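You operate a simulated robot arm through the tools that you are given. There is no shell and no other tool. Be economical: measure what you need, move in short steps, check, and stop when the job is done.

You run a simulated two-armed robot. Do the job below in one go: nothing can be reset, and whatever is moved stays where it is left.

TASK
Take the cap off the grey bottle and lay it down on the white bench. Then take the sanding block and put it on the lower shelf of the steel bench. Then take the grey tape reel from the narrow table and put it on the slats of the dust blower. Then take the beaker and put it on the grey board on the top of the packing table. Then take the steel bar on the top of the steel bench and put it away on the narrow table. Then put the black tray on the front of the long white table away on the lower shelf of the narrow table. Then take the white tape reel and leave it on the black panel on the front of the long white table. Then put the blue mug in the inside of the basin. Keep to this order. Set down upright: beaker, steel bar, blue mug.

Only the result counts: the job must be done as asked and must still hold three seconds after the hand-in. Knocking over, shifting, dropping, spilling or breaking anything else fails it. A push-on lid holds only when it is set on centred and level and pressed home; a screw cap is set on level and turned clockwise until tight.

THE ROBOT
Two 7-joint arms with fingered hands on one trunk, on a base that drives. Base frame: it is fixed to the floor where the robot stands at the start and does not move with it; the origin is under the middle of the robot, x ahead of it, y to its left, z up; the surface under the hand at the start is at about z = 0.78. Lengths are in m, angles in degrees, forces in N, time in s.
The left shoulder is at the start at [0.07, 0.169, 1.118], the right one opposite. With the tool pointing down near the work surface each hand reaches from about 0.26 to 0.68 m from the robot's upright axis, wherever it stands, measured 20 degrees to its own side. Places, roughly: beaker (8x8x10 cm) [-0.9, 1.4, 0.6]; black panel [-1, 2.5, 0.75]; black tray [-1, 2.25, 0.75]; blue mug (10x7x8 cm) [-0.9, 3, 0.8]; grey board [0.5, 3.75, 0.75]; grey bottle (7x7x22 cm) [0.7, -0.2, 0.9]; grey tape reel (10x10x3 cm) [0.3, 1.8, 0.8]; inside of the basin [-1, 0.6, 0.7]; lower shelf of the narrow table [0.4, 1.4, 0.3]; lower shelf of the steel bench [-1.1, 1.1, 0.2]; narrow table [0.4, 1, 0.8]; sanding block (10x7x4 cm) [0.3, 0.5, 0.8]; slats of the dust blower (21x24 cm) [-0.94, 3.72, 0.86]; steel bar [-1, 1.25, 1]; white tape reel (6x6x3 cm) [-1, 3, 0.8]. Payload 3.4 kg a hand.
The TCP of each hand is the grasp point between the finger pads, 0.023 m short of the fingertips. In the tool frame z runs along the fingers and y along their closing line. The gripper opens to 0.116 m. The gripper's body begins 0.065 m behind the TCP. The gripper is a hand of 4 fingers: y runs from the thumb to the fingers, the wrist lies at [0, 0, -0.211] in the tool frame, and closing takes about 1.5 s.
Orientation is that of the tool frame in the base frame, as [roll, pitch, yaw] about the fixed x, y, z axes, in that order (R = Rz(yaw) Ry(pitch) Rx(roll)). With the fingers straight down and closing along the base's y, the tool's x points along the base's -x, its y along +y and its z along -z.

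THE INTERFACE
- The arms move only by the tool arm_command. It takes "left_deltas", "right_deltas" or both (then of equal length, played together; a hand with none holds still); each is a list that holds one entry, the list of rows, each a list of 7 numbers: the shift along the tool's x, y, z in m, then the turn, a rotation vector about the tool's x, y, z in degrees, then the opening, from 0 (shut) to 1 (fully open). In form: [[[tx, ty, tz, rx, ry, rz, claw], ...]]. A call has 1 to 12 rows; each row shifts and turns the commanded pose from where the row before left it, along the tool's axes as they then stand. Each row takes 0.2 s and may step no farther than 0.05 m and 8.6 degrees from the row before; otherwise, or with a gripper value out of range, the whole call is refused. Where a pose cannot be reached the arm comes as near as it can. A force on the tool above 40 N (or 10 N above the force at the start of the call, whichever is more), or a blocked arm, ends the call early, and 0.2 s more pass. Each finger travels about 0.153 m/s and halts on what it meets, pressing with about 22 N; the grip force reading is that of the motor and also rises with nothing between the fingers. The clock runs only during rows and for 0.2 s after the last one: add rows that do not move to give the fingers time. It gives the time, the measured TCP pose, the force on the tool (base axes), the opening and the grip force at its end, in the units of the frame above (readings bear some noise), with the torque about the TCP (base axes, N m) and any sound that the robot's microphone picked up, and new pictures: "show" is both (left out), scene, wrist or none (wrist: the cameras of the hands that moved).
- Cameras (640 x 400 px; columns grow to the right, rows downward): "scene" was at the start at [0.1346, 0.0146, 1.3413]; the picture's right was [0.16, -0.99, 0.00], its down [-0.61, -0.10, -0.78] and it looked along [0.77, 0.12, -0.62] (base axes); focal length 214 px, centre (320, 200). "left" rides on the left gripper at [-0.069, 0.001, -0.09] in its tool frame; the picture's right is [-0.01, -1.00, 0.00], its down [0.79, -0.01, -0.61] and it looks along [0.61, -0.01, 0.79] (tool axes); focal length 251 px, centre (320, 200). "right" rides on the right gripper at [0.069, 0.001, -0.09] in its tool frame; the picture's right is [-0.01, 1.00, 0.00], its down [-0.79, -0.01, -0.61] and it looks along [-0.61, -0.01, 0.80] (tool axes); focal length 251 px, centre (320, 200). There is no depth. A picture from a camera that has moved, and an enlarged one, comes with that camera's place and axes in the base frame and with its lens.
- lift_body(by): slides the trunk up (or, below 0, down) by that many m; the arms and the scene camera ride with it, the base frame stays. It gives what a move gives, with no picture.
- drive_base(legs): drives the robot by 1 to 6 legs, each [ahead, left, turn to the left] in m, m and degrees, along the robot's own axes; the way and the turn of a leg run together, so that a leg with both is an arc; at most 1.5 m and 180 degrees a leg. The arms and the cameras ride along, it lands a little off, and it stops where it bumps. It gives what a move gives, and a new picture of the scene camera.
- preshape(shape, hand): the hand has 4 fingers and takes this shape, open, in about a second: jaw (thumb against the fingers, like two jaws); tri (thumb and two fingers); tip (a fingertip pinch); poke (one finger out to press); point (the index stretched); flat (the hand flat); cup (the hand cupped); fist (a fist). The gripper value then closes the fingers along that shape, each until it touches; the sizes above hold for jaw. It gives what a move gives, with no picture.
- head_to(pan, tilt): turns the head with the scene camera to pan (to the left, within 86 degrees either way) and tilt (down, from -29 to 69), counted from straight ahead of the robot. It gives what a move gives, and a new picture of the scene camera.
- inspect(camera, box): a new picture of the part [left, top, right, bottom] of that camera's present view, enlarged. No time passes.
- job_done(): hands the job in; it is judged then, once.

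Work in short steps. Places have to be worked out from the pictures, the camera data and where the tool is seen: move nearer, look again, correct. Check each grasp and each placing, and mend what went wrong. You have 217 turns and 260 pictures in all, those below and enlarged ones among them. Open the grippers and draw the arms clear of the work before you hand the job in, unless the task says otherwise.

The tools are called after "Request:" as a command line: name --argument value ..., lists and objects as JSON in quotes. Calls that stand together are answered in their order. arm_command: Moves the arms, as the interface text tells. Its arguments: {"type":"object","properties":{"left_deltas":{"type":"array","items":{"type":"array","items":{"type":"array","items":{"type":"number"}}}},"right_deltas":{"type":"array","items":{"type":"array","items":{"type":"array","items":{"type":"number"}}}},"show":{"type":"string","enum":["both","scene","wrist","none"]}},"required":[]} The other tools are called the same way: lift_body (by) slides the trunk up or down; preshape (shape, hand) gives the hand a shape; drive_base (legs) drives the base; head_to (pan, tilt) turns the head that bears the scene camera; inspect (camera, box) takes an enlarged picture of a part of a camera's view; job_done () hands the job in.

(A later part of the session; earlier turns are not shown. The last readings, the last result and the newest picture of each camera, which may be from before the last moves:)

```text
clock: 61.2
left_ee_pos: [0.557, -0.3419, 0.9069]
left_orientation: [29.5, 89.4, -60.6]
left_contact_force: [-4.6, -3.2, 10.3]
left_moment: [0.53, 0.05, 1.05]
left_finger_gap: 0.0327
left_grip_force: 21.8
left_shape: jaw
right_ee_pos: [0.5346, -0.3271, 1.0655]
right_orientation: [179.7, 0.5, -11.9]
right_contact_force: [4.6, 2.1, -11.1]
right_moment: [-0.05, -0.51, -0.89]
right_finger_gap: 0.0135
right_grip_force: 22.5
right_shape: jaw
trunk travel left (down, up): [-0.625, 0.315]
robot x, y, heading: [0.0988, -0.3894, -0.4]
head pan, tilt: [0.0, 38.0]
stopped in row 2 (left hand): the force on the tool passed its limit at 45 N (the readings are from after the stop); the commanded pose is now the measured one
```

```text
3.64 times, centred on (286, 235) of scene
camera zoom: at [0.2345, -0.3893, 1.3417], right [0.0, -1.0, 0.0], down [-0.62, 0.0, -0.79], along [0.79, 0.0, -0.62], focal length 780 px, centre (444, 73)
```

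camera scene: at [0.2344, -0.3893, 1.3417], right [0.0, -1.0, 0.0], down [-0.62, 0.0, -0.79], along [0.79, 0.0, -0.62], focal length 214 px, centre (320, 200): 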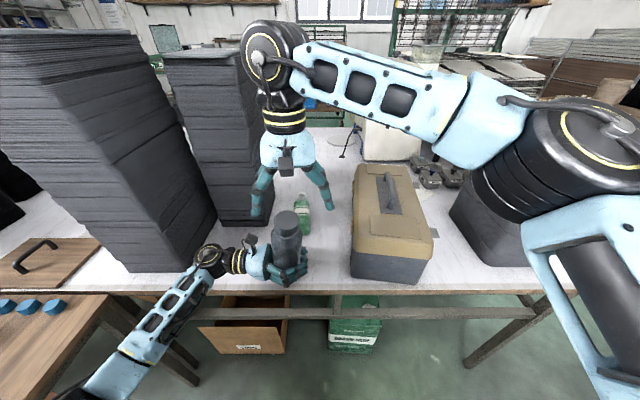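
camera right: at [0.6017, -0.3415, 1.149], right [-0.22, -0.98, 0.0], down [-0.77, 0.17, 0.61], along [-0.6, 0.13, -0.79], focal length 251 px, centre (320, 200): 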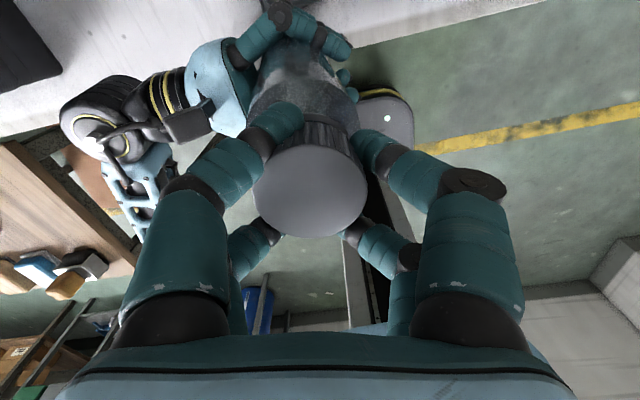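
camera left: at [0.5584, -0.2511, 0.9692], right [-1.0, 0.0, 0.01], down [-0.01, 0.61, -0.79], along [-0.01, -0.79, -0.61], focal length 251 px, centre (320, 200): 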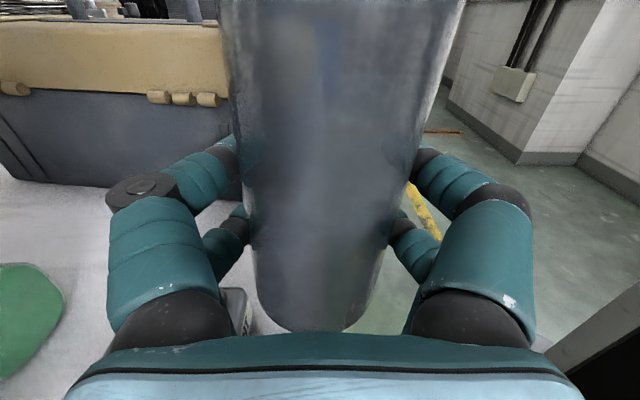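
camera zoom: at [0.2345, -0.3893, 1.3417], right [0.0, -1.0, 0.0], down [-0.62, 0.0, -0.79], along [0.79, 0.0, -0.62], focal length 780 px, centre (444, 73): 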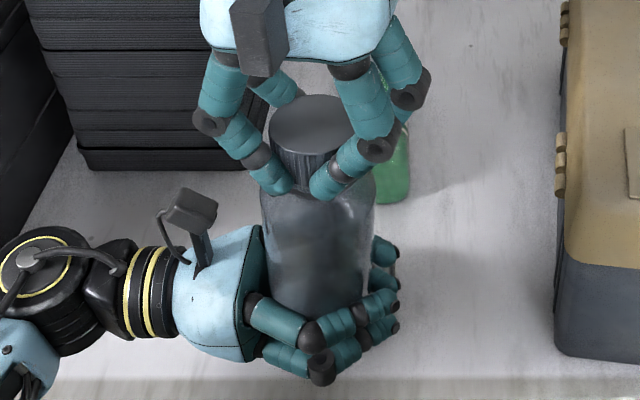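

Still attached; the fingertips slid onto the neck again. Open, rise, rotate back and regrip only on the cap.

Request:
arm_command --right_deltas '[[[0, 0, 0, 0, 0, 0, 1], [0, 0, 0, 0, 0, 0, 1], [0, 0, -0.04, 0, 0, 0, 1], [0, 0, 0, 0, 0, 8.5, 1], [0, 0, 0, 0, 0, 8.5, 1], [0, 0, 0, 0, 0, 8.5, 1], [0, 0, 0, 0, 0, 8.5, 1], [0, 0, 0, 0, 0, 8.5, 1], [0, 0, 0, 0, 0, 8.5, 1], [0, 0, 0, 0, 0, 8.5, 1], [0, 0, 0, 0, 0, 8.5, 1], [0, 0, 0, 0, 0, 8.5, 1]]]' --show "none"

Request:
arm_command --right_deltas '[[[0, 0, 0, 0, 0, 8.5, 1], [0, 0, 0, 0, 0, 8.5, 1], [0, 0, 0, 0, 0, 8.5, 1], [0, 0, 0, 0, 0, 8.5, 1], [0, 0, 0, 0, 0, 8.5, 1], [0, 0, 0, 0, 0, 8.5, 1], [0, 0, 0, 0, 0, 8.5, 1], [0, 0, 0, 0, 0, 8.5, 1], [0, 0, 0, 0, 0, 8.5, 1], [0, 0, 0, 0, 0, 8.5, 1], [0, 0, 0, 0, 0, 8.5, 1], [0, 0, 0, 0, 0, 8.5, 1]]]' --show "wrist"

Request:
inspect --camera "scene" --box '[250, 190, 350, 260]'

```text
clock: 63.8
left_ee_pos: [0.5562, -0.3416, 0.9061]
left_orientation: [32.9, 89.7, -57.1]
left_contact_force: [-0.4, -0.3, -1.4]
left_moment: [0.0, -0.02, -0.01]
left_finger_gap: 0.0328
left_grip_force: 22.5
left_shape: jaw
right_ee_pos: [0.5343, -0.3266, 1.1061]
right_orientation: [179.5, -0.2, -88.6]
right_contact_force: [1.0, 0.3, 0.4]
right_moment: [0.0, 0.04, 0.0]
right_finger_gap: 0.1157
right_grip_force: 0.0
right_shape: jaw
trunk travel left (down, up): [-0.625, 0.315]
robot x, y, heading: [0.1012, -0.3928, -0.2]
head pan, tilt: [0.0, 38.0]
```

```text
clock: 66.4
left_ee_pos: [0.5566, -0.3417, 0.9071]
left_orientation: [33.3, 89.8, -57.0]
left_contact_force: [-0.5, -0.8, -1.3]
left_moment: [-0.03, 0.0, 0.0]
left_finger_gap: 0.0329
left_grip_force: 22.0
left_shape: jaw
right_ee_pos: [0.5335, -0.3275, 1.1061]
right_orientation: [-179.8, -0.5, 169.4]
right_contact_force: [0.7, 0.2, -0.3]
right_moment: [0.02, 0.02, 0.02]
right_finger_gap: 0.1158
right_grip_force: 0.1
right_shape: jaw
trunk travel left (down, up): [-0.625, 0.315]
robot x, y, heading: [0.0993, -0.3901, -0.1]
head pan, tilt: [0.0, 38.0]
camera right: at [0.4684, -0.3134, 1.1962], right [0.19, 0.98, -0.01], down [0.79, -0.15, 0.6], along [0.59, -0.12, -0.8], focal length 251 px, centre (320, 200)
```

right: 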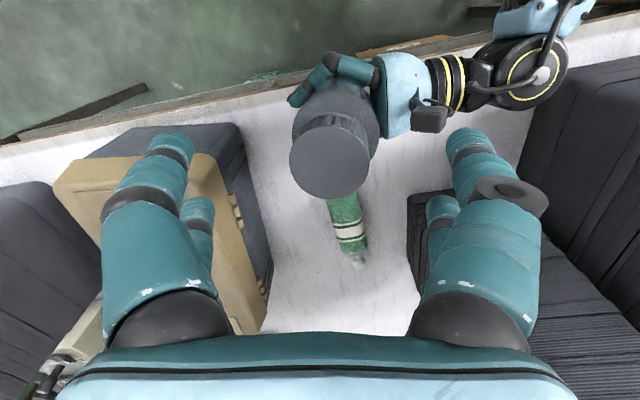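

```text
5.71 times, centred on (300, 225) of scene
camera zoom: at [0.2344, -0.3892, 1.3417], right [0.0, -1.0, 0.0], down [-0.62, 0.0, -0.79], along [0.79, 0.0, -0.62], focal length 1226 px, centre (434, 57)
```

zoom: 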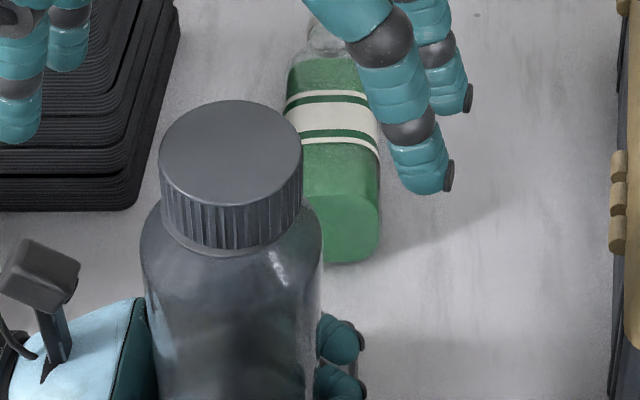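

Cap refined at (0.544,-0.322), top ≈1.053. Recentre, TCP z≈1.066, and close.

Request:
arm_command --right_deltas '[[[-0.0099, 0.007, 0, 0, 0, 0, 1], [0, 0, 0, 0, 0, 8.5, 1], [0, 0, 0.02, 0, 0, 8.5, 1], [0, 0, 0.02, 0, 0, 8, 1], [0, 0, 0, 0, 0, 0, 0], [0, 0, 0, 0, 0, 0, 0], [0, 0, 0, 0, 0, 0, 0], [0, 0, 0, 0, 0, 0, 0], [0, 0, 0, 0, 0, 0, 0]]]' --show "wrist"

Request:
inspect --camera "scene" --box '[250, 190, 350, 260]'

```text
clock: 68.4
left_ee_pos: [0.5581, -0.3411, 0.9053]
left_orientation: [32.1, 89.7, -58.0]
left_contact_force: [0.4, 0.9, -0.7]
left_moment: [-0.13, 0.07, -0.04]
left_finger_gap: 0.0328
left_grip_force: 22.0
left_shape: jaw
right_ee_pos: [0.5449, -0.3202, 1.0672]
right_orientation: [-179.5, -0.2, 144.6]
right_contact_force: [-0.3, -0.4, -0.3]
right_moment: [-0.01, -0.01, 0.03]
right_finger_gap: 0.0287
right_grip_force: 21.9
right_shape: jaw
trunk travel left (down, up): [-0.625, 0.315]
robot x, y, heading: [0.0998, -0.3913, -0.3]
head pan, tilt: [0.0, 38.0]
camera right: at [0.491, -0.2804, 1.157], right [0.59, 0.81, -0.01], down [0.65, -0.46, 0.6], along [0.48, -0.36, -0.8], focal length 251 px, centre (320, 200)
```

right: 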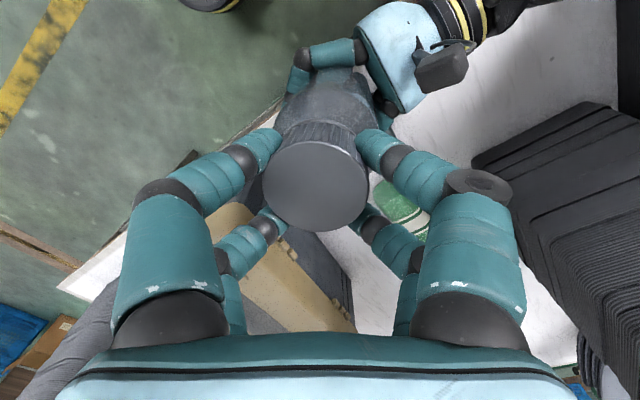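

```text
5.71 times, centred on (300, 225) of scene
camera zoom: at [0.2345, -0.3892, 1.3417], right [0.0, -1.0, 0.0], down [-0.62, 0.0, -0.79], along [0.79, 0.0, -0.62], focal length 1226 px, centre (434, 57)
```

zoom: 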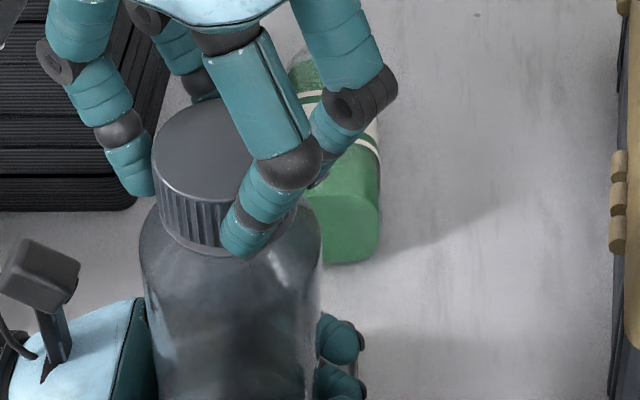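

Clean grip on the cap with no side load. Turn CCW again.

Request:
arm_command --right_deltas '[[[0, 0, 0, 0, 0, -8.5, 0], [0, 0, 0, 0, 0, -8.5, 0], [0, 0, 0, 0, 0, -8.5, 0], [0, 0, 0, 0, 0, -8.5, 0], [0, 0, 0, 0, 0, -8.5, 0], [0, 0, 0, 0, 0, -8.5, 0]]]' --show "none"

Request:
arm_command --right_deltas '[[[0, 0, 0, 0, 0, -8.5, 0], [0, 0, 0, 0, 0, -8.5, 0], [0, 0, 0, 0, 0, -8.5, 0], [0, 0, 0, 0, 0, -8.5, 0], [0, 0, 0, 0, 0, -8.5, 0], [0, 0, 0, 0, 0, -8.5, 0]]]' --show "wrist"

Request:
inspect --camera "scene" --box '[250, 190, 350, 260]'

```text
clock: 69.8
left_ee_pos: [0.5558, -0.3412, 0.9056]
left_orientation: [31.8, 89.7, -58.2]
left_contact_force: [-0.8, -1.9, -5.4]
left_moment: [0.22, -0.08, 0.25]
left_finger_gap: 0.0329
left_grip_force: 22.3
left_shape: jaw
right_ee_pos: [0.545, -0.3223, 1.066]
right_orientation: [-179.9, -0.6, -164.3]
right_contact_force: [0.9, 1.4, 5.0]
right_moment: [-0.02, -0.15, -0.19]
right_finger_gap: 0.0286
right_grip_force: 21.6
right_shape: jaw
trunk travel left (down, up): [-0.625, 0.315]
robot x, y, heading: [0.0984, -0.3929, -0.2]
head pan, tilt: [0.0, 38.0]
```

```text
clock: 71.2
left_ee_pos: [0.5576, -0.3408, 0.9054]
left_orientation: [30.7, 89.7, -59.5]
left_contact_force: [2.0, -5.9, -12.9]
left_moment: [0.68, 0.24, 0.71]
left_finger_gap: 0.0326
left_grip_force: 22.2
left_shape: jaw
right_ee_pos: [0.5458, -0.3227, 1.0658]
right_orientation: [179.6, -0.4, -113.3]
right_contact_force: [-0.9, 5.9, 12.6]
right_moment: [-0.02, -0.22, -0.62]
right_finger_gap: 0.0287
right_grip_force: 21.9
right_shape: jaw
trunk travel left (down, up): [-0.625, 0.315]
robot x, y, heading: [0.0989, -0.3903, 0.0]
head pan, tilt: [0.0, 38.0]
camera right: at [0.5184, -0.3843, 1.1564], right [-0.91, 0.4, 0.01], down [0.33, 0.73, 0.6], along [0.24, 0.55, -0.8], focal length 251 px, centre (320, 200)
```

right: 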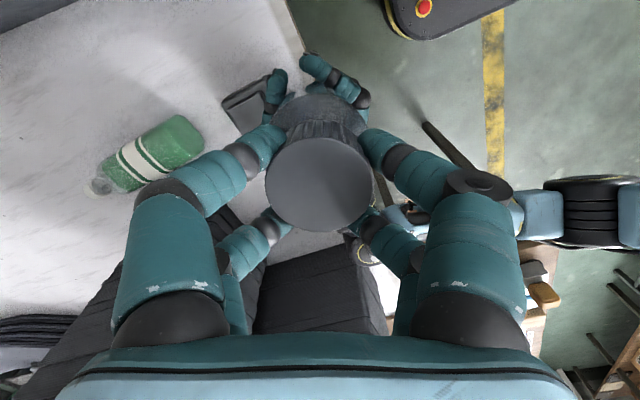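

```text
5.71 times, centred on (300, 225) of scene
camera zoom: at [0.2346, -0.3893, 1.3417], right [0.0, -1.0, 0.0], down [-0.62, 0.0, -0.79], along [0.79, 0.0, -0.62], focal length 1226 px, centre (434, 57)
```

zoom: 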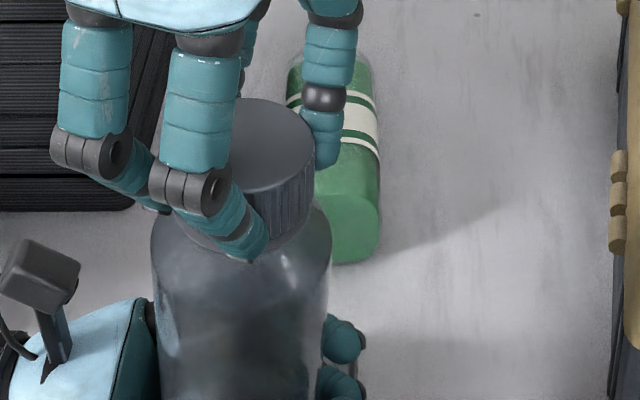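

The upward reaction grew steadily (0→12.6 N) with no slip: the cap is rising on its thread. I rise 2 mm and continue turning, rising a little per row.

Request:
arm_command --right_deltas '[[[0, 0, -0.002, 0, 0, -8.5, 0], [0, 0, -0.0003, 0, 0, -8.5, 0], [0, 0, -0.0003, 0, 0, -8.5, 0], [0, 0, -0.0003, 0, 0, -8.5, 0], [0, 0, -0.0003, 0, 0, -8.5, 0], [0, 0, -0.0003, 0, 0, -8.5, 0], [0, 0, -0.0003, 0, 0, -8.5, 0], [0, 0, -0.0003, 0, 0, -8.5, 0], [0, 0, -0.0003, 0, 0, -8.5, 0], [0, 0, -0.0003, 0, 0, -8.5, 0], [0, 0, -0.0003, 0, 0, -8.5, 0], [0, 0, -0.0003, 0, 0, -8.5, 0]]]' --show "none"

```text
clock: 73.8
left_ee_pos: [0.5571, -0.3408, 0.9062]
left_orientation: [31.5, 89.7, -58.5]
left_contact_force: [7.2, -1.1, -1.0]
left_moment: [0.06, 1.06, 0.0]
left_finger_gap: 0.0313
left_grip_force: 22.0
left_shape: jaw
right_ee_pos: [0.5443, -0.3213, 1.0712]
right_orientation: [179.6, 0.4, -11.4]
right_contact_force: [-5.8, -0.1, 1.1]
right_moment: [0.02, 0.08, -0.11]
right_finger_gap: 0.0261
right_grip_force: 22.3
right_shape: jaw
trunk travel left (down, up): [-0.625, 0.315]
robot x, y, heading: [0.0985, -0.3908, -0.1]
head pan, tilt: [0.0, 38.0]
```

Loads are low now. Test a lift of 12 mm.

Request:
arm_command --right_deltas '[[[0, 0, -0.004, 0, 0, 0, 0], [0, 0, -0.004, 0, 0, 0, 0], [0, 0, -0.004, 0, 0, 0, 0]]]' --show "none"

Request:
inspect --camera "scene" --box '[250, 180, 350, 250]'

```text
clock: 74.6
left_ee_pos: [0.5566, -0.341, 0.9064]
left_orientation: [33.7, 89.7, -56.3]
left_contact_force: [4.5, 0.5, 1.6]
left_moment: [0.06, 0.83, -0.07]
left_finger_gap: 0.0312
left_grip_force: 22.0
left_shape: jaw
right_ee_pos: [0.5431, -0.3215, 1.0817]
right_orientation: [179.6, 0.5, -11.4]
right_contact_force: [-4.4, 0.1, -2.6]
right_moment: [0.0, -0.01, -0.04]
right_finger_gap: 0.0257
right_grip_force: 21.6
right_shape: jaw
trunk travel left (down, up): [-0.625, 0.315]
robot x, y, heading: [0.0952, -0.3916, -0.3]
head pan, tilt: [0.0, 38.0]
```

```text
5.71 times, centred on (300, 215) of scene
camera zoom: at [0.2344, -0.3892, 1.3417], right [0.0, -1.0, 0.0], down [-0.62, 0.0, -0.79], along [0.79, 0.0, -0.62], focal length 1226 px, centre (434, 114)
```

zoom: 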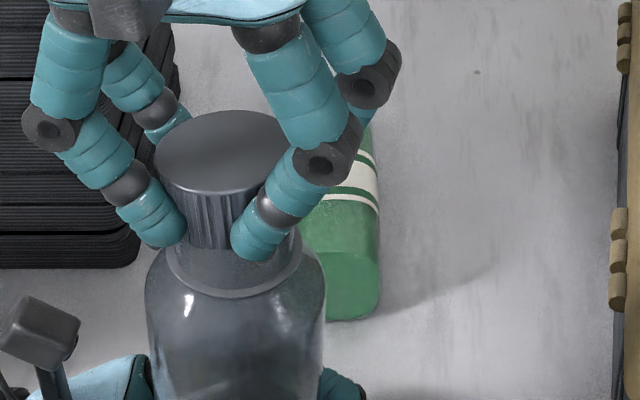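

The cap is off and rising clear of the neck. Lift further straight up.

Request:
arm_command --right_deltas '[[[0, 0, -0.02, 0, 0, 0, 0], [0, 0, -0.03, 0, 0, 0, 0], [0, 0, -0.04, 0, 0, 0, 0]]]' --show "both"

```text
clock: 75.4
left_ee_pos: [0.5567, -0.3392, 0.9054]
left_orientation: [37.3, 89.6, -52.9]
left_contact_force: [-0.7, 0.1, -0.6]
left_moment: [-0.02, -0.01, -0.01]
left_finger_gap: 0.0321
left_grip_force: 22.0
left_shape: jaw
right_ee_pos: [0.5431, -0.3212, 1.1745]
right_orientation: [179.7, 0.4, -11.5]
right_contact_force: [-0.5, -0.6, -0.3]
right_moment: [0.04, -0.04, -0.03]
right_finger_gap: 0.0263
right_grip_force: 22.0
right_shape: jaw
trunk travel left (down, up): [-0.625, 0.315]
robot x, y, heading: [0.1017, -0.3902, -0.3]
head pan, tilt: [0.0, 38.0]
camera scene: at [0.2333, -0.3883, 1.3418], right [0.0, -1.0, 0.0], down [-0.62, 0.0, -0.79], along [0.79, 0.0, -0.62], focal length 214 px, centre (320, 200)
camera right: at [0.611, -0.3346, 1.2637], right [-0.21, -0.98, 0.01], down [-0.77, 0.17, 0.61], along [-0.6, 0.12, -0.79], focal length 251 px, centre (320, 200)
```

scene: 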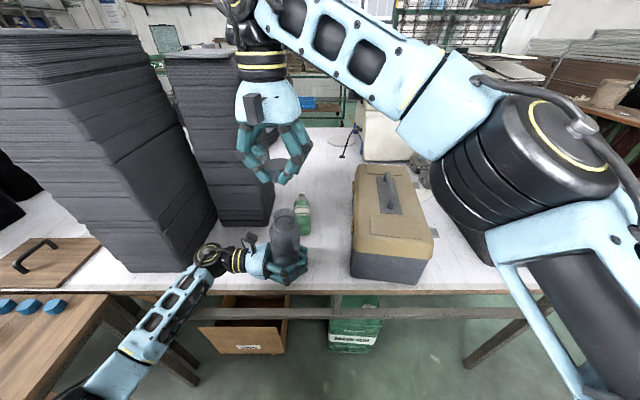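
right: 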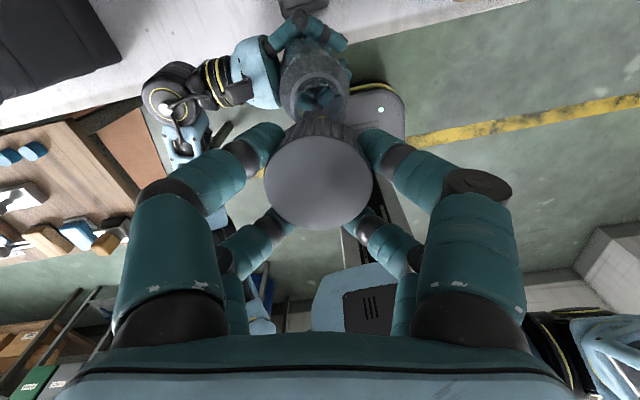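

Cap is off, bottle upright in the left hand. I withdraw the bottle toward the robot and turn the right hand so it closes along x for laying the cap at about (0.63,-0.235).

Request:
arm_command --left_deltas '[[[0, -0.03, 0, 0, 0, 0, 0], [0, -0.03, 0.005, 0, 0, 0, 0], [0.01, -0.03, 0.005, 0, 0, 0, 0], [0.01, -0.01, 0.01, 0, 0, 0, 0], [0, 0, 0, 0, 0, 0, 0], [0, 0, 0, 0, 0, 0, 0], [0, 0, 0, 0, 0, 0, 0], [0, 0, 0, 0, 0, 0, 0], [0, 0, 0, 0, 0, 0, 0]]]' --right_deltas '[[[0, 0, 0, 0, 0, 8.5, 0], [0, 0, 0, 0, 0, 8.5, 0], [0, 0, 0, 0, 0, 8.5, 0], [0, 0, 0, 0, 0, 8.5, 0], [0, 0, 0, 0, 0, 8.5, 0], [0, 0, 0, 0, 0, 8.5, 0], [0, 0, 0, 0, 0, 8.5, 0], [0, 0, 0, 0, 0, 8.5, 0], [0, 0, 0, 0, 0, 8.5, 0]]]' --show "scene"

```text
clock: 77.4
left_ee_pos: [0.4574, -0.3612, 0.8853]
left_orientation: [34.1, 89.7, -55.9]
left_contact_force: [-0.1, 0.6, -1.0]
left_moment: [0.0, 0.0, -0.01]
left_finger_gap: 0.0324
left_grip_force: 22.0
left_shape: jaw
right_ee_pos: [0.5455, -0.3209, 1.173]
right_orientation: [179.5, -0.2, -88.1]
right_contact_force: [-0.3, 0.4, 0.3]
right_moment: [-0.02, -0.01, 0.0]
right_finger_gap: 0.0261
right_grip_force: 21.7
right_shape: jaw
trunk travel left (down, up): [-0.625, 0.315]
robot x, y, heading: [0.1034, -0.3913, -0.2]
head pan, tilt: [0.0, 38.0]
camera scene: at [0.2343, -0.3893, 1.3417], right [0.0, -1.0, 0.0], down [-0.62, 0.0, -0.79], along [0.79, 0.0, -0.62], focal length 214 px, centre (320, 200)
```

scene: 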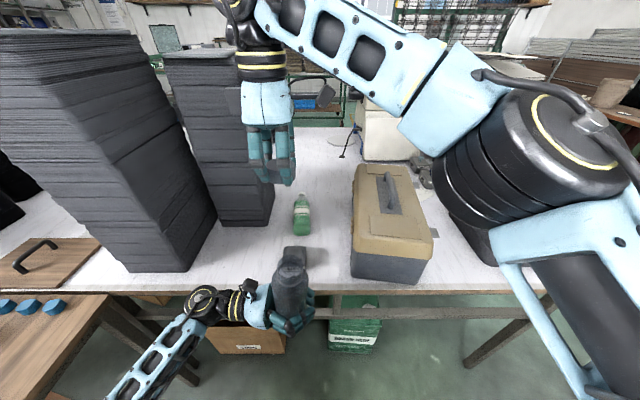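

Move the cap over (0.63,-0.235) and lower to z≈0.90, then look.

Request:
arm_command --right_deltas '[[[-0.0285, -0.0285, 0, 0, 0, 0, 0], [-0.0285, -0.0285, 0, 0, 0, 0, 0], [-0.0285, -0.0285, 0, 0, 0, 0, 0], [0, 0, 0.045, 0, 0, 0, 0], [0, 0, 0.045, 0, 0, 0, 0], [0, 0, 0.045, 0, 0, 0, 0], [0, 0, 0.045, 0, 0, 0, 0], [0, 0, 0.045, 0, 0, 0, 0], [0, 0, 0.045, 0, 0, 0, 0]]]' --show "both"

```text
clock: 79.4
left_ee_pos: [0.4571, -0.3604, 0.8855]
left_orientation: [28.2, 89.7, -61.7]
left_contact_force: [0.0, 0.1, -1.3]
left_moment: [-0.03, 0.01, 0.03]
left_finger_gap: 0.0323
left_grip_force: 22.4
left_shape: jaw
right_ee_pos: [0.5642, -0.293, 0.8829]
right_orientation: [179.5, -0.2, -87.9]
right_contact_force: [0.8, -0.3, 0.5]
right_moment: [0.03, 0.03, 0.0]
right_finger_gap: 0.0265
right_grip_force: 22.0
right_shape: jaw
right hand out of reach, approached as far as the arm can: row 1, 2, 3
trunk travel left (down, up): [-0.625, 0.315]
robot x, y, heading: [0.0965, -0.391, -0.3]
head pan, tilt: [0.0, 38.0]
camera scene: at [0.2351, -0.3894, 1.3417], right [0.0, -1.0, 0.0], down [-0.62, 0.0, -0.79], along [0.79, 0.0, -0.62], focal length 214 px, centre (320, 200)
camera right: at [0.5669, -0.3615, 0.9736], right [-1.0, -0.03, 0.01], down [-0.02, 0.8, 0.6], along [-0.02, 0.6, -0.8], focal length 251 px, centre (320, 200)
```

scene: 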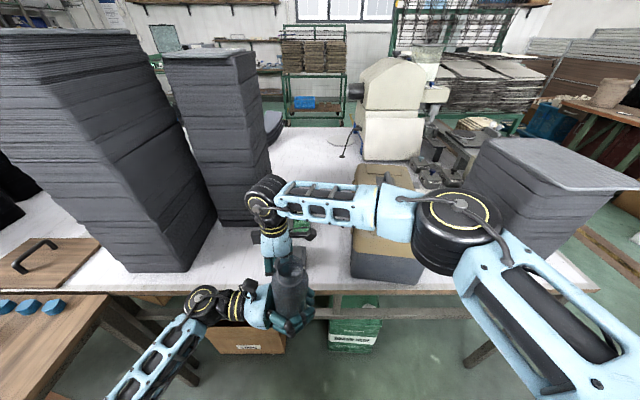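
right: 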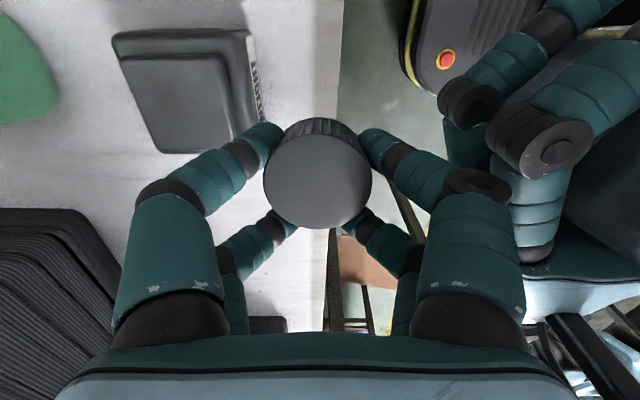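

Now at the lower height, shift to (0.63,-0.235).

Request:
arm_command --right_deltas '[[[-0.02, -0.022, 0, 0, 0, 0, 0], [-0.02, -0.022, 0, 0, 0, 0, 0], [-0.02, -0.022, 0, 0, 0, 0, 0]]]' --show "both"

```text
clock: 80.2
left_ee_pos: [0.4579, -0.3609, 0.8857]
left_orientation: [36.9, 89.7, -53.1]
left_contact_force: [-0.6, 0.6, -2.0]
left_moment: [-0.01, -0.01, -0.01]
left_finger_gap: 0.0323
left_grip_force: 22.2
left_shape: jaw
right_ee_pos: [0.6005, -0.259, 0.8815]
right_orientation: [179.5, -0.2, -87.9]
right_contact_force: [-0.4, -0.4, 0.7]
right_moment: [0.01, -0.01, 0.0]
right_finger_gap: 0.0264
right_grip_force: 22.0
right_shape: jaw
right hand out of reach, approached as far as the arm can: row 2, 3
trunk travel left (down, up): [-0.625, 0.315]
robot x, y, heading: [0.1001, -0.3897, -0.3]
head pan, tilt: [0.0, 38.0]
camera scene: at [0.2345, -0.3901, 1.3417], right [0.0, -1.0, 0.0], down [-0.62, 0.0, -0.79], along [0.79, 0.0, -0.62], focal length 214 px, centre (320, 200)
camera right: at [0.6034, -0.3271, 0.9729], right [-1.0, -0.03, 0.01], down [-0.02, 0.8, 0.6], along [-0.02, 0.6, -0.8], focal length 251 px, centre (320, 200)
```

scene: 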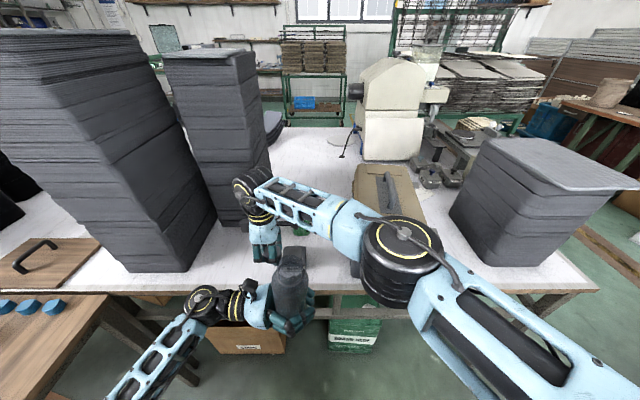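
right: 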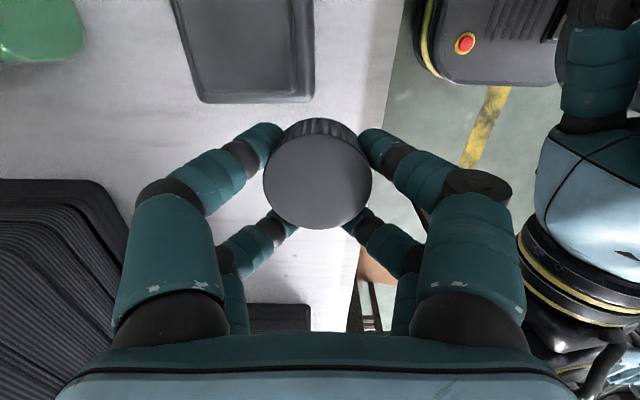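

I'll get the remaining few cm by driving: 0.03 ahead and 0.04 left.

Request:
drive_base --legs '[[0.03, 0.04, 0]]'

```text
clock: 81.2
left_ee_pos: [0.4886, -0.3206, 0.8853]
left_orientation: [32.5, 89.7, -57.4]
left_contact_force: [-0.9, 0.4, -1.6]
left_moment: [-0.05, -0.01, 0.02]
left_finger_gap: 0.0321
left_grip_force: 21.3
left_shape: jaw
right_ee_pos: [0.6294, -0.2183, 0.8831]
right_orientation: [179.6, -0.2, -88.0]
right_contact_force: [-1.0, 0.0, 0.0]
right_moment: [-0.04, -0.02, 0.0]
right_finger_gap: 0.0257
right_grip_force: 22.1
right_shape: jaw
trunk travel left (down, up): [-0.625, 0.315]
robot x, y, heading: [0.1276, -0.3506, -0.3]
head pan, tilt: [0.0, 38.0]
camera scene: at [0.2638, -0.3495, 1.3418], right [0.0, -1.0, 0.0], down [-0.62, 0.0, -0.79], along [0.79, 0.0, -0.62], focal length 214 px, centre (320, 200)
```

scene: 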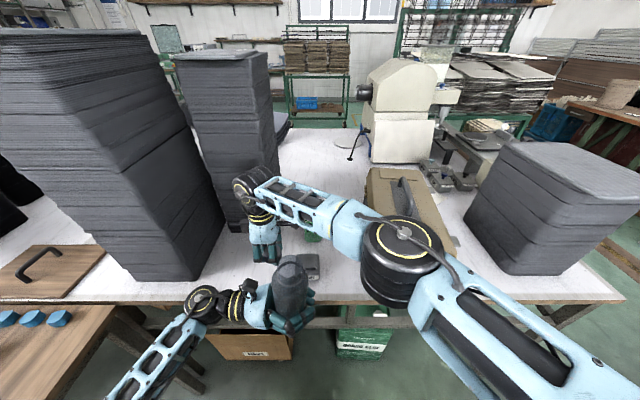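

Cap now at (0.629,-0.218). Lower slowly to bench contact.

Request:
arm_command --right_deltas '[[[0, 0, 0.03, 0, 0, 0, 0], [0, 0, 0.015, 0, 0, 0, 0], [0, 0, 0.008, 0, 0, 0, 0], [0, 0, 0.004, 0, 0, 0, 0], [0, 0, 0.003, 0, 0, 0, 0]]]' --show "both"

```text
clock: 82.3
left_ee_pos: [0.4858, -0.3194, 0.885]
left_orientation: [31.5, 89.8, -58.6]
left_contact_force: [0.3, 0.5, -1.7]
left_moment: [-0.01, 0.02, 0.02]
left_finger_gap: 0.0319
left_grip_force: 22.4
left_shape: jaw
right_ee_pos: [0.6309, -0.2247, 0.8228]
right_orientation: [179.6, -0.2, -87.9]
right_contact_force: [0.5, 0.7, -0.2]
right_moment: [0.0, 0.0, -0.02]
right_finger_gap: 0.0261
right_grip_force: 21.7
right_shape: jaw
right hand out of reach, approached as far as the arm can: row 2
trunk travel left (down, up): [-0.625, 0.315]
robot x, y, heading: [0.1274, -0.35, -0.0]
head pan, tilt: [0.0, 38.0]
camera scene: at [0.2638, -0.3495, 1.3417], right [0.0, -1.0, 0.0], down [-0.62, 0.0, -0.79], along [0.79, 0.0, -0.62], focal length 214 px, centre (320, 200)
camera right: at [0.6338, -0.2932, 0.9135], right [-1.0, -0.03, 0.01], down [-0.02, 0.8, 0.61], along [-0.02, 0.6, -0.8], focal length 251 px, centre (320, 200)
```

scene: 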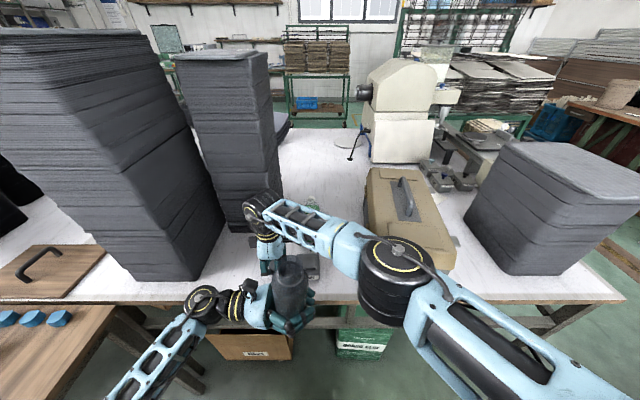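
right: 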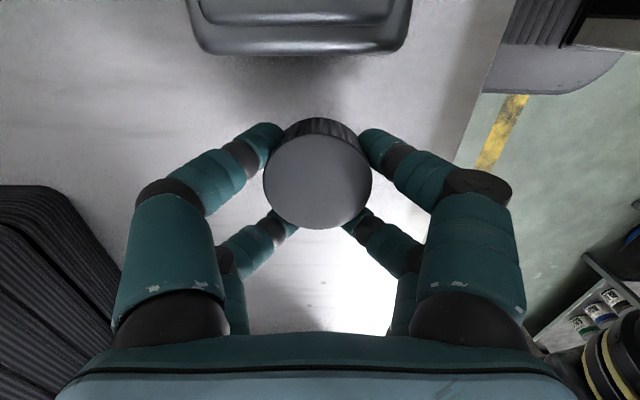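

No contact yet; keep lowering in 3 mm rows.

Request:
arm_command --right_deltas '[[[0, 0, 0.004, 0, 0, 0, 0], [0, 0, 0.004, 0, 0, 0, 0], [0, 0, 0.003, 0, 0, 0, 0]]]' --show "none"

Request:
inspect --camera "scene" --box '[220, 200, 340, 300]'

```text
clock: 83.2
left_ee_pos: [0.4864, -0.3208, 0.8861]
left_orientation: [32.3, 89.7, -57.8]
left_contact_force: [-0.2, -0.9, -0.6]
left_moment: [-0.02, 0.04, 0.0]
left_finger_gap: 0.0322
left_grip_force: 21.9
left_shape: jaw
right_ee_pos: [0.6289, -0.2273, 0.8124]
right_orientation: [179.6, -0.1, -87.9]
right_contact_force: [-0.5, 1.1, 0.1]
right_moment: [0.01, 0.03, 0.01]
right_finger_gap: 0.0262
right_grip_force: 22.2
right_shape: jaw
trunk travel left (down, up): [-0.625, 0.315]
robot x, y, heading: [0.1271, -0.3508, -0.2]
head pan, tilt: [0.0, 38.0]
```

```text
4.00 times, centred on (280, 250) of scene
camera zoom: at [0.2638, -0.3495, 1.3417], right [0.0, -1.0, 0.0], down [-0.62, 0.0, -0.79], along [0.79, 0.0, -0.62], focal length 858 px, centre (480, 0)
```

zoom: 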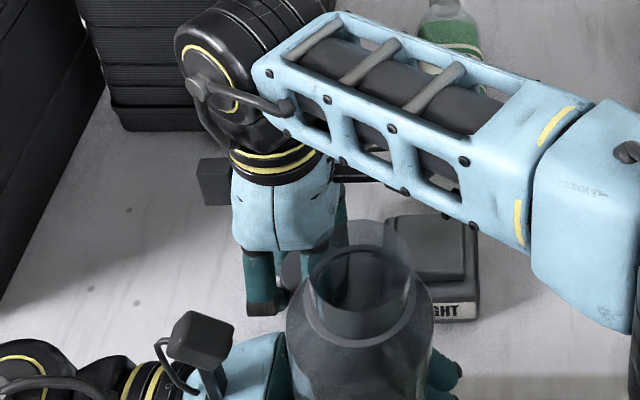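

Request:
arm_command --right_deltas '[[[0, 0, 0.004, 0, 0, 0, 0], [0, 0, 0.004, 0, 0, 0, 0], [0, 0, 0.003, 0, 0, 0, 0], [0, 0, 0.003, 0, 0, 0, 0]]]' --show "wrist"

```text
clock: 84.2
left_ee_pos: [0.4833, -0.3214, 0.8861]
left_orientation: [55.9, 89.5, -34.0]
left_contact_force: [1.0, -0.1, -0.7]
left_moment: [0.01, 0.02, 0.0]
left_finger_gap: 0.0321
left_grip_force: 21.8
left_shape: jaw
right_ee_pos: [0.6292, -0.2294, 0.805]
right_orientation: [-179.9, 0.1, -87.8]
right_contact_force: [-2.8, 1.4, 25.2]
right_moment: [-0.52, 0.06, -0.05]
right_finger_gap: 0.0286
right_grip_force: 22.3
right_shape: jaw
right hand out of reach, approached as far as the arm can: row 2
trunk travel left (down, up): [-0.625, 0.315]
robot x, y, heading: [0.1298, -0.352, 0.0]
head pan, tilt: [0.0, 38.0]
stopped in row 4 (right hand): the force on the tool passed its limit at 41 N (the readings are from after the stop); the commanded pose is now the measured one
camera right: at [0.6321, -0.2975, 0.8942], right [-1.0, -0.03, 0.0], down [-0.02, 0.79, 0.61], along [-0.02, 0.61, -0.79], focal length 251 px, centre (320, 200)
```

right: 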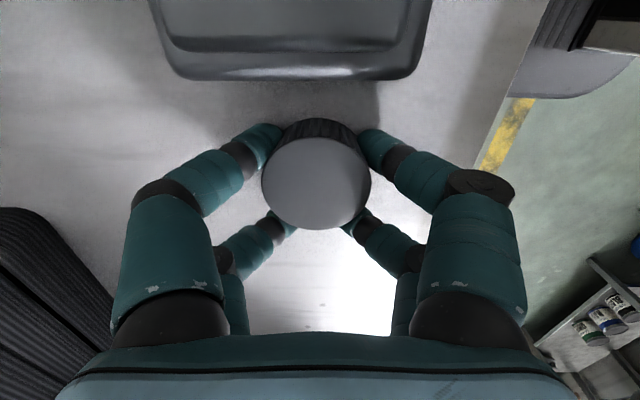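

Contact with the bench. Release and raise.

Request:
arm_command --right_deltas '[[[0, 0, -0.002, 0, 0, 0, 0], [0, 0, 0, 0, 0, 0, 0.8], [0, 0, 0, 0, 0, 0, 0.8], [0, 0, 0, 0, 0, 0, 0.8], [0, 0, -0.03, 0, 0, 0, 0.8], [0, 0, -0.05, 0, 0, 0, 0.8]]]' --show "wrist"

```text
clock: 85.6
left_ee_pos: [0.486, -0.3209, 0.8857]
left_orientation: [37.9, 89.6, -52.2]
left_contact_force: [0.1, -0.5, -1.3]
left_moment: [-0.02, 0.02, 0.0]
left_finger_gap: 0.0322
left_grip_force: 21.8
left_shape: jaw
right_ee_pos: [0.6329, -0.2276, 0.8855]
right_orientation: [179.9, 0.0, -87.9]
right_contact_force: [0.5, 0.4, 0.2]
right_moment: [-0.01, 0.03, -0.02]
right_finger_gap: 0.0926
right_grip_force: 0.1
right_shape: jaw
trunk travel left (down, up): [-0.625, 0.315]
robot x, y, heading: [0.1247, -0.3504, -0.3]
head pan, tilt: [0.0, 38.0]
camera right: at [0.6347, -0.2961, 0.9761], right [-1.0, -0.03, 0.0], down [-0.02, 0.79, 0.61], along [-0.02, 0.61, -0.8], focal length 251 px, centre (320, 200)
```

right: 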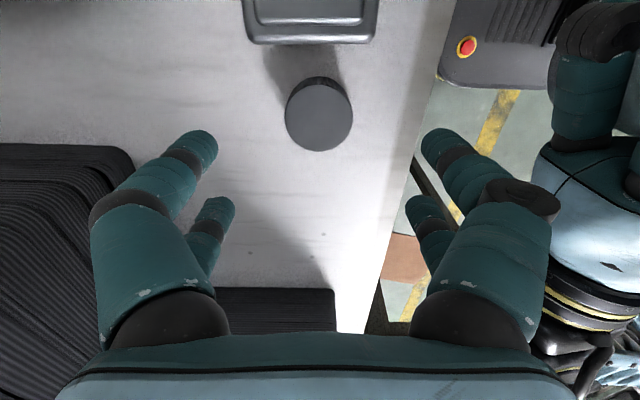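

Cap lies on the bench at (0.634,-0.238). Now retract the right hand up and to the right.

Request:
arm_command --right_deltas '[[[0, 0, -0.05, 0, 0, 0, 1], [0, 0, -0.05, 0, 0, 0, 1], [0, 0, -0.05, 0, 0, 0, 1], [0, 0, -0.05, 0, 0, 0, 1], [0.04, 0, -0.02, 0, 0, 0, 1], [0.05, 0, 0, 0, 0, 0, 1], [0.05, 0, 0, 0, 0, 0, 1], [0.05, 0, 0, 0, 0, 0, 1], [0.05, 0, 0, 0, 0, 0, 1], [0.05, 0, 0, 0, 0, 0, 1]]]' --show "scene"

```text
clock: 87.8
left_ee_pos: [0.4857, -0.3223, 0.8862]
left_orientation: [47.1, 89.7, -42.9]
left_contact_force: [-0.3, -0.3, -0.9]
left_moment: [0.0, 0.01, -0.02]
left_finger_gap: 0.0324
left_grip_force: 21.9
left_shape: jaw
right_ee_pos: [0.641, -0.5354, 1.0888]
right_orientation: [180.0, 0.1, -87.8]
right_contact_force: [0.5, -0.2, -0.7]
right_moment: [0.04, 0.01, 0.01]
right_finger_gap: 0.1157
right_grip_force: 0.0
right_shape: jaw
right hand out of reach, approached as far as the arm can: row 3, 4
trunk travel left (down, up): [-0.625, 0.315]
robot x, y, heading: [0.1253, -0.3488, -0.1]
head pan, tilt: [0.0, 38.0]
camera scene: at [0.2636, -0.3517, 1.3418], right [0.0, -1.0, 0.0], down [-0.62, 0.0, -0.79], along [0.79, 0.0, -0.62], focal length 214 px, centre (320, 200)
```

scene: 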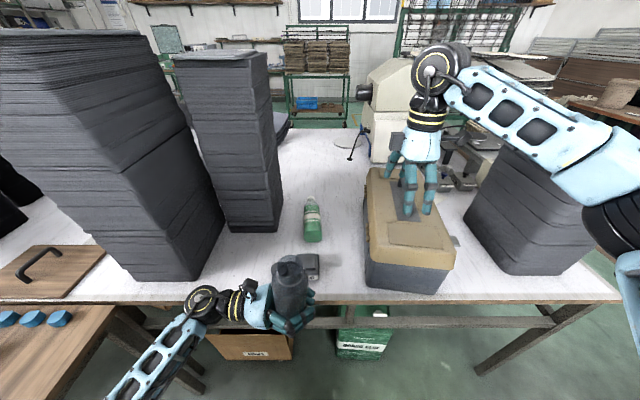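

Now move the bottle left and up to about (0.52,-0.16,0.92), in front of the bench.

Request:
arm_command --left_deltas '[[[-0.03, 0, 0, 0, 0, 0, 0], [-0.005, 0.008, -0.04, 0, 0, 0, 0], [0, 0.008, -0.04, 0, 0, 0, 0], [0, 0.008, -0.04, 0, 0, 0, 0], [0, 0, -0.04, -8, 0, 0, 0], [0, 0, 0, -8, 0, 0, 0], [0, 0, 0, -8, 0, 0, 0], [0, 0, 0, -8, 0, 0, 0], [0, 0, 0, -8, 0, 0, 0]]]' --show "both"

```text
clock: 89.8
left_ee_pos: [0.509, -0.1603, 0.9195]
left_orientation: [10.6, 89.7, -39.2]
left_contact_force: [-0.4, 0.1, -0.5]
left_moment: [0.01, -0.02, 0.03]
left_finger_gap: 0.032
left_grip_force: 22.1
left_shape: jaw
right_ee_pos: [0.6414, -0.5348, 1.0891]
right_orientation: [179.9, 0.1, -87.8]
right_contact_force: [0.0, 0.2, -0.1]
right_moment: [0.02, 0.06, 0.01]
right_finger_gap: 0.1161
right_grip_force: 0.0
right_shape: jaw
trunk travel left (down, up): [-0.625, 0.315]
robot x, y, heading: [0.1292, -0.3497, -0.2]
head pan, tilt: [0.0, 38.0]
camera scene: at [0.2631, -0.3504, 1.3418], right [0.0, -1.0, 0.0], down [-0.62, 0.0, -0.79], along [0.79, 0.0, -0.62], focal length 214 px, centre (320, 200)
camera left: at [0.4523, -0.0925, 0.9875], right [-0.76, -0.65, 0.01], down [-0.39, 0.46, -0.8], along [0.51, -0.61, -0.6], focal length 251 px, centre (320, 200)
```

scene: 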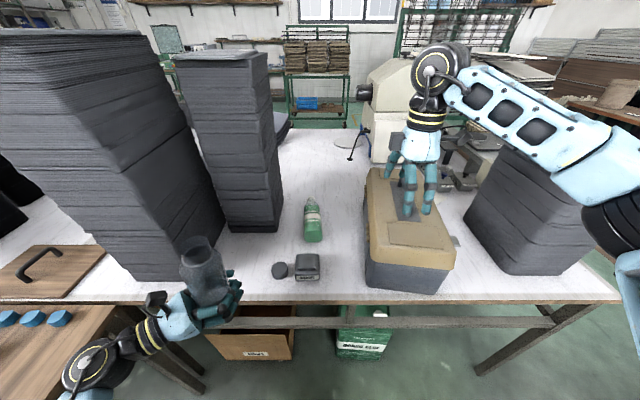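
left: 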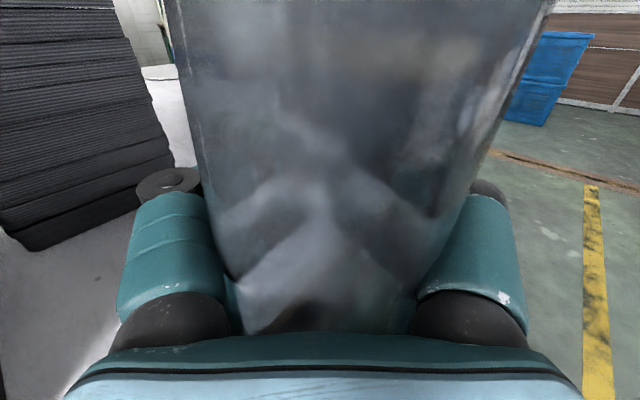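

Cap is visible beside the weight. Turn further forward and advance toward (0.72,-0.155), still high.

Request:
arm_command --left_deltas '[[[0, 0, 0, -8, 0, 0, 0], [0, 0, 0, -8, 0, 0, 0], [0, 0, 0, -8, 0, 0, 0], [0, 0, 0, -8, 0, 0, 0], [0, 0.014, 0.04, 0, 0, 0, 0], [0, 0.014, 0.04, 0, 0, 0, 0], [0, 0.014, 0.04, 0, 0, 0, 0], [0, 0.014, 0.04, 0, 0, 0, 0], [0, 0.014, 0.04, 0, 0, 0, 0]]]' --show "both"

```text
clock: 91.8
left_ee_pos: [0.7265, -0.1567, 0.9143]
left_orientation: [-56.6, 89.7, -74.6]
left_contact_force: [-0.2, 0.3, -0.7]
left_moment: [0.02, -0.02, 0.0]
left_finger_gap: 0.0315
left_grip_force: 22.1
left_shape: jaw
left hand out of reach, approached as far as the arm can: row 4
right_ee_pos: [0.6424, -0.5328, 1.0878]
right_orientation: [179.7, 0.0, -87.8]
right_contact_force: [1.2, -0.4, 0.2]
right_moment: [-0.04, 0.01, -0.01]
right_finger_gap: 0.1156
right_grip_force: 0.0
right_shape: jaw
trunk travel left (down, up): [-0.625, 0.315]
robot x, y, heading: [0.1264, -0.3496, 0.2]
head pan, tilt: [0.0, 38.0]
camera scene: at [0.2653, -0.3495, 1.3416], right [0.0, -1.0, 0.0], down [-0.62, 0.0, -0.79], along [0.79, 0.0, -0.62], focal length 214 px, centre (320, 200)
camera left: at [0.6412, -0.1286, 0.9822], right [-0.31, -0.95, 0.01], down [-0.58, 0.18, -0.8], along [0.76, -0.25, -0.6], focal length 251 px, centre (320, 200)
```

scene: 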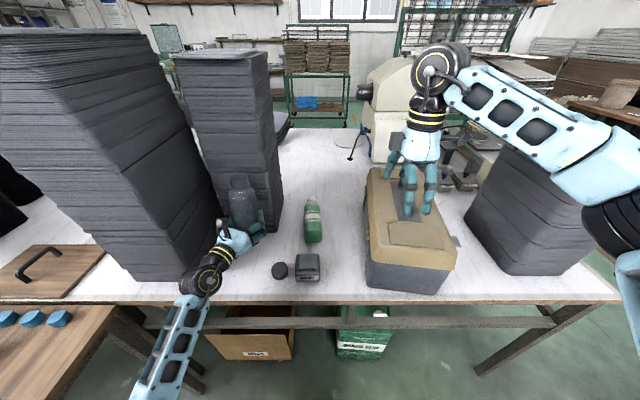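
left: 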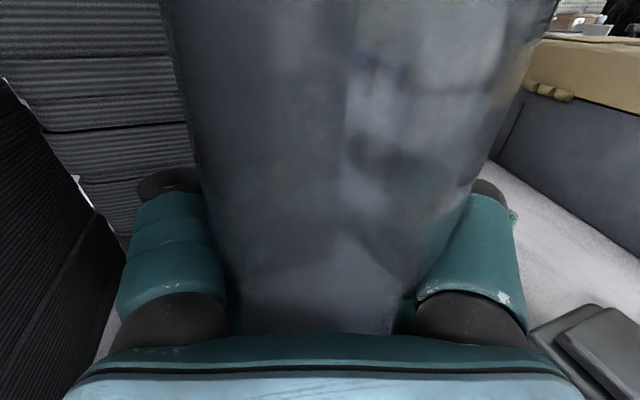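

Check the bottle's uprightness before lowering.

Request:
inspect --camera "scene" --box '[190, 150, 310, 270]'

```text
3.33 times, centred on (250, 210) of scene
camera zoom: at [0.2653, -0.3495, 1.3416], right [0.0, -1.0, 0.0], down [-0.62, 0.0, -0.79], along [0.79, 0.0, -0.62], focal length 715 px, centre (553, 167)
```

zoom: 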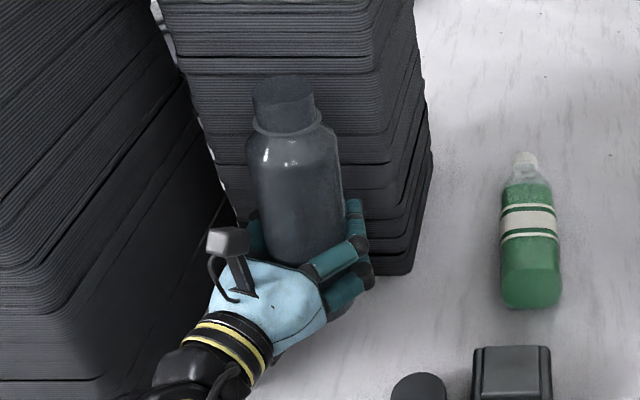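

The bottle leans about 6° to the right in the hand. I correct by rolling −6.5° and lower gently toward the bench.

Request:
arm_command --left_deltas '[[[0, 0, 0, 0, 0, -6.5, 0], [0.03, 0, 0, 0, 0, 0, 0], [0.015, 0, 0, 0, 0, 0, 0], [0, 0, 0, 0, 0, 0, 0]]]' --show "none"

Request:
inspect --camera "scene" --box '[190, 150, 310, 270]'

```text
clock: 92.8
left_ee_pos: [0.7237, -0.1603, 0.8699]
left_orientation: [-87.9, 83.3, -105.8]
left_contact_force: [-0.2, 0.8, -1.1]
left_moment: [-0.03, -0.03, 0.01]
left_finger_gap: 0.0317
left_grip_force: 22.2
left_shape: jaw
right_ee_pos: [0.6421, -0.534, 1.0883]
right_orientation: [179.8, -0.1, -87.8]
right_contact_force: [-0.2, -0.2, 0.2]
right_moment: [0.01, 0.0, 0.02]
right_finger_gap: 0.1158
right_grip_force: 0.3
right_shape: jaw
trunk travel left (down, up): [-0.625, 0.315]
robot x, y, heading: [0.1238, -0.3508, -0.2]
head pan, tilt: [0.0, 38.0]
```

```text
3.33 times, centred on (250, 210) of scene
camera zoom: at [0.264, -0.3496, 1.3417], right [0.0, -1.0, 0.0], down [-0.62, 0.0, -0.79], along [0.79, 0.0, -0.62], focal length 715 px, centre (553, 167)
```

zoom: 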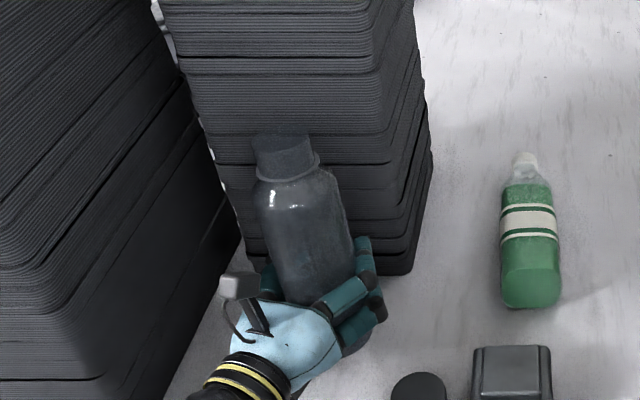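

Upright now. Lower in small rows to contact.

Request:
arm_command --left_deltas '[[[0.01, 0, 0, 0, 0, 0, 0], [0.005, 0, 0, 0, 0, 0, 0], [0.004, 0, 0, 0, 0, 0, 0], [0.004, 0, 0, 0, 0, 0, 0], [0.003, 0, 0, 0, 0, 0, 0], [0.003, 0, 0, 0, 0, 0, 0]]]' --show "none"

Request:
inspect --camera "scene" --box '[190, 170, 310, 290]'

```text
clock: 94.2
left_ee_pos: [0.7234, -0.1633, 0.8417]
left_orientation: [-87.9, 83.3, -105.8]
left_contact_force: [0.0, 0.1, -1.0]
left_moment: [0.01, -0.02, -0.01]
left_finger_gap: 0.0316
left_grip_force: 22.0
left_shape: jaw
right_ee_pos: [0.6417, -0.5337, 1.0888]
right_orientation: [179.8, 0.0, -87.8]
right_contact_force: [0.6, -1.1, 0.8]
right_moment: [-0.01, -0.01, 0.0]
right_finger_gap: 0.1158
right_grip_force: 0.0
right_shape: jaw
trunk travel left (down, up): [-0.625, 0.315]
robot x, y, heading: [0.1254, -0.3486, 0.1]
head pan, tilt: [0.0, 38.0]
```

```text
3.33 times, centred on (250, 230) of scene
camera zoom: at [0.264, -0.3495, 1.3417], right [0.0, -1.0, 0.0], down [-0.62, 0.0, -0.79], along [0.79, 0.0, -0.62], focal length 715 px, centre (553, 100)
```

zoom: 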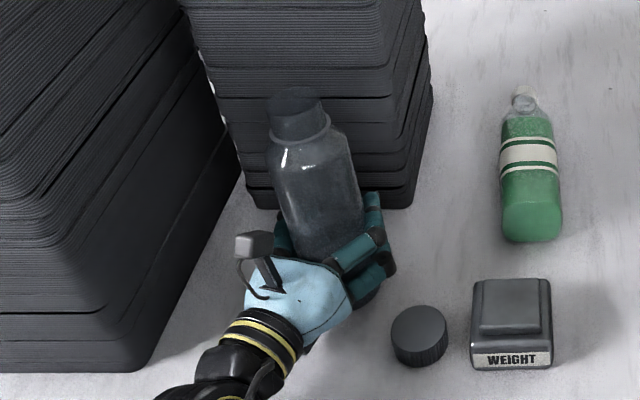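

Request:
arm_command --left_deltas '[[[0.004, 0, 0, 0, 0, 0, 0], [0.003, 0, 0, 0, 0, 0, 0], [0.003, 0, 0, 0, 0, 0, 0], [0.003, 0, 0, 0, 0, 0, 0], [0.003, 0, 0, 0, 0, 0, 0]]]' --show "none"

```text
clock: 95.4
left_ee_pos: [0.7241, -0.1643, 0.8367]
left_orientation: [-76.9, 83.4, -94.8]
left_contact_force: [-4.6, 0.0, 21.2]
left_moment: [0.43, 0.55, 0.12]
left_finger_gap: 0.0318
left_grip_force: 22.2
left_shape: jaw
right_ee_pos: [0.6406, -0.5333, 1.0883]
right_orientation: [-180.0, 0.0, -87.8]
right_contact_force: [0.2, 0.5, 0.0]
right_moment: [0.0, 0.01, 0.0]
right_finger_gap: 0.1159
right_grip_force: 0.2
right_shape: jaw
trunk travel left (down, up): [-0.625, 0.315]
robot x, y, heading: [0.1264, -0.3496, -0.0]
head pan, tilt: [0.0, 38.0]
stopped in row 5 (left hand): the force on the tool passed its limit at 42 N (the readings are from after the stop); the commanded pose is now the measured one
```

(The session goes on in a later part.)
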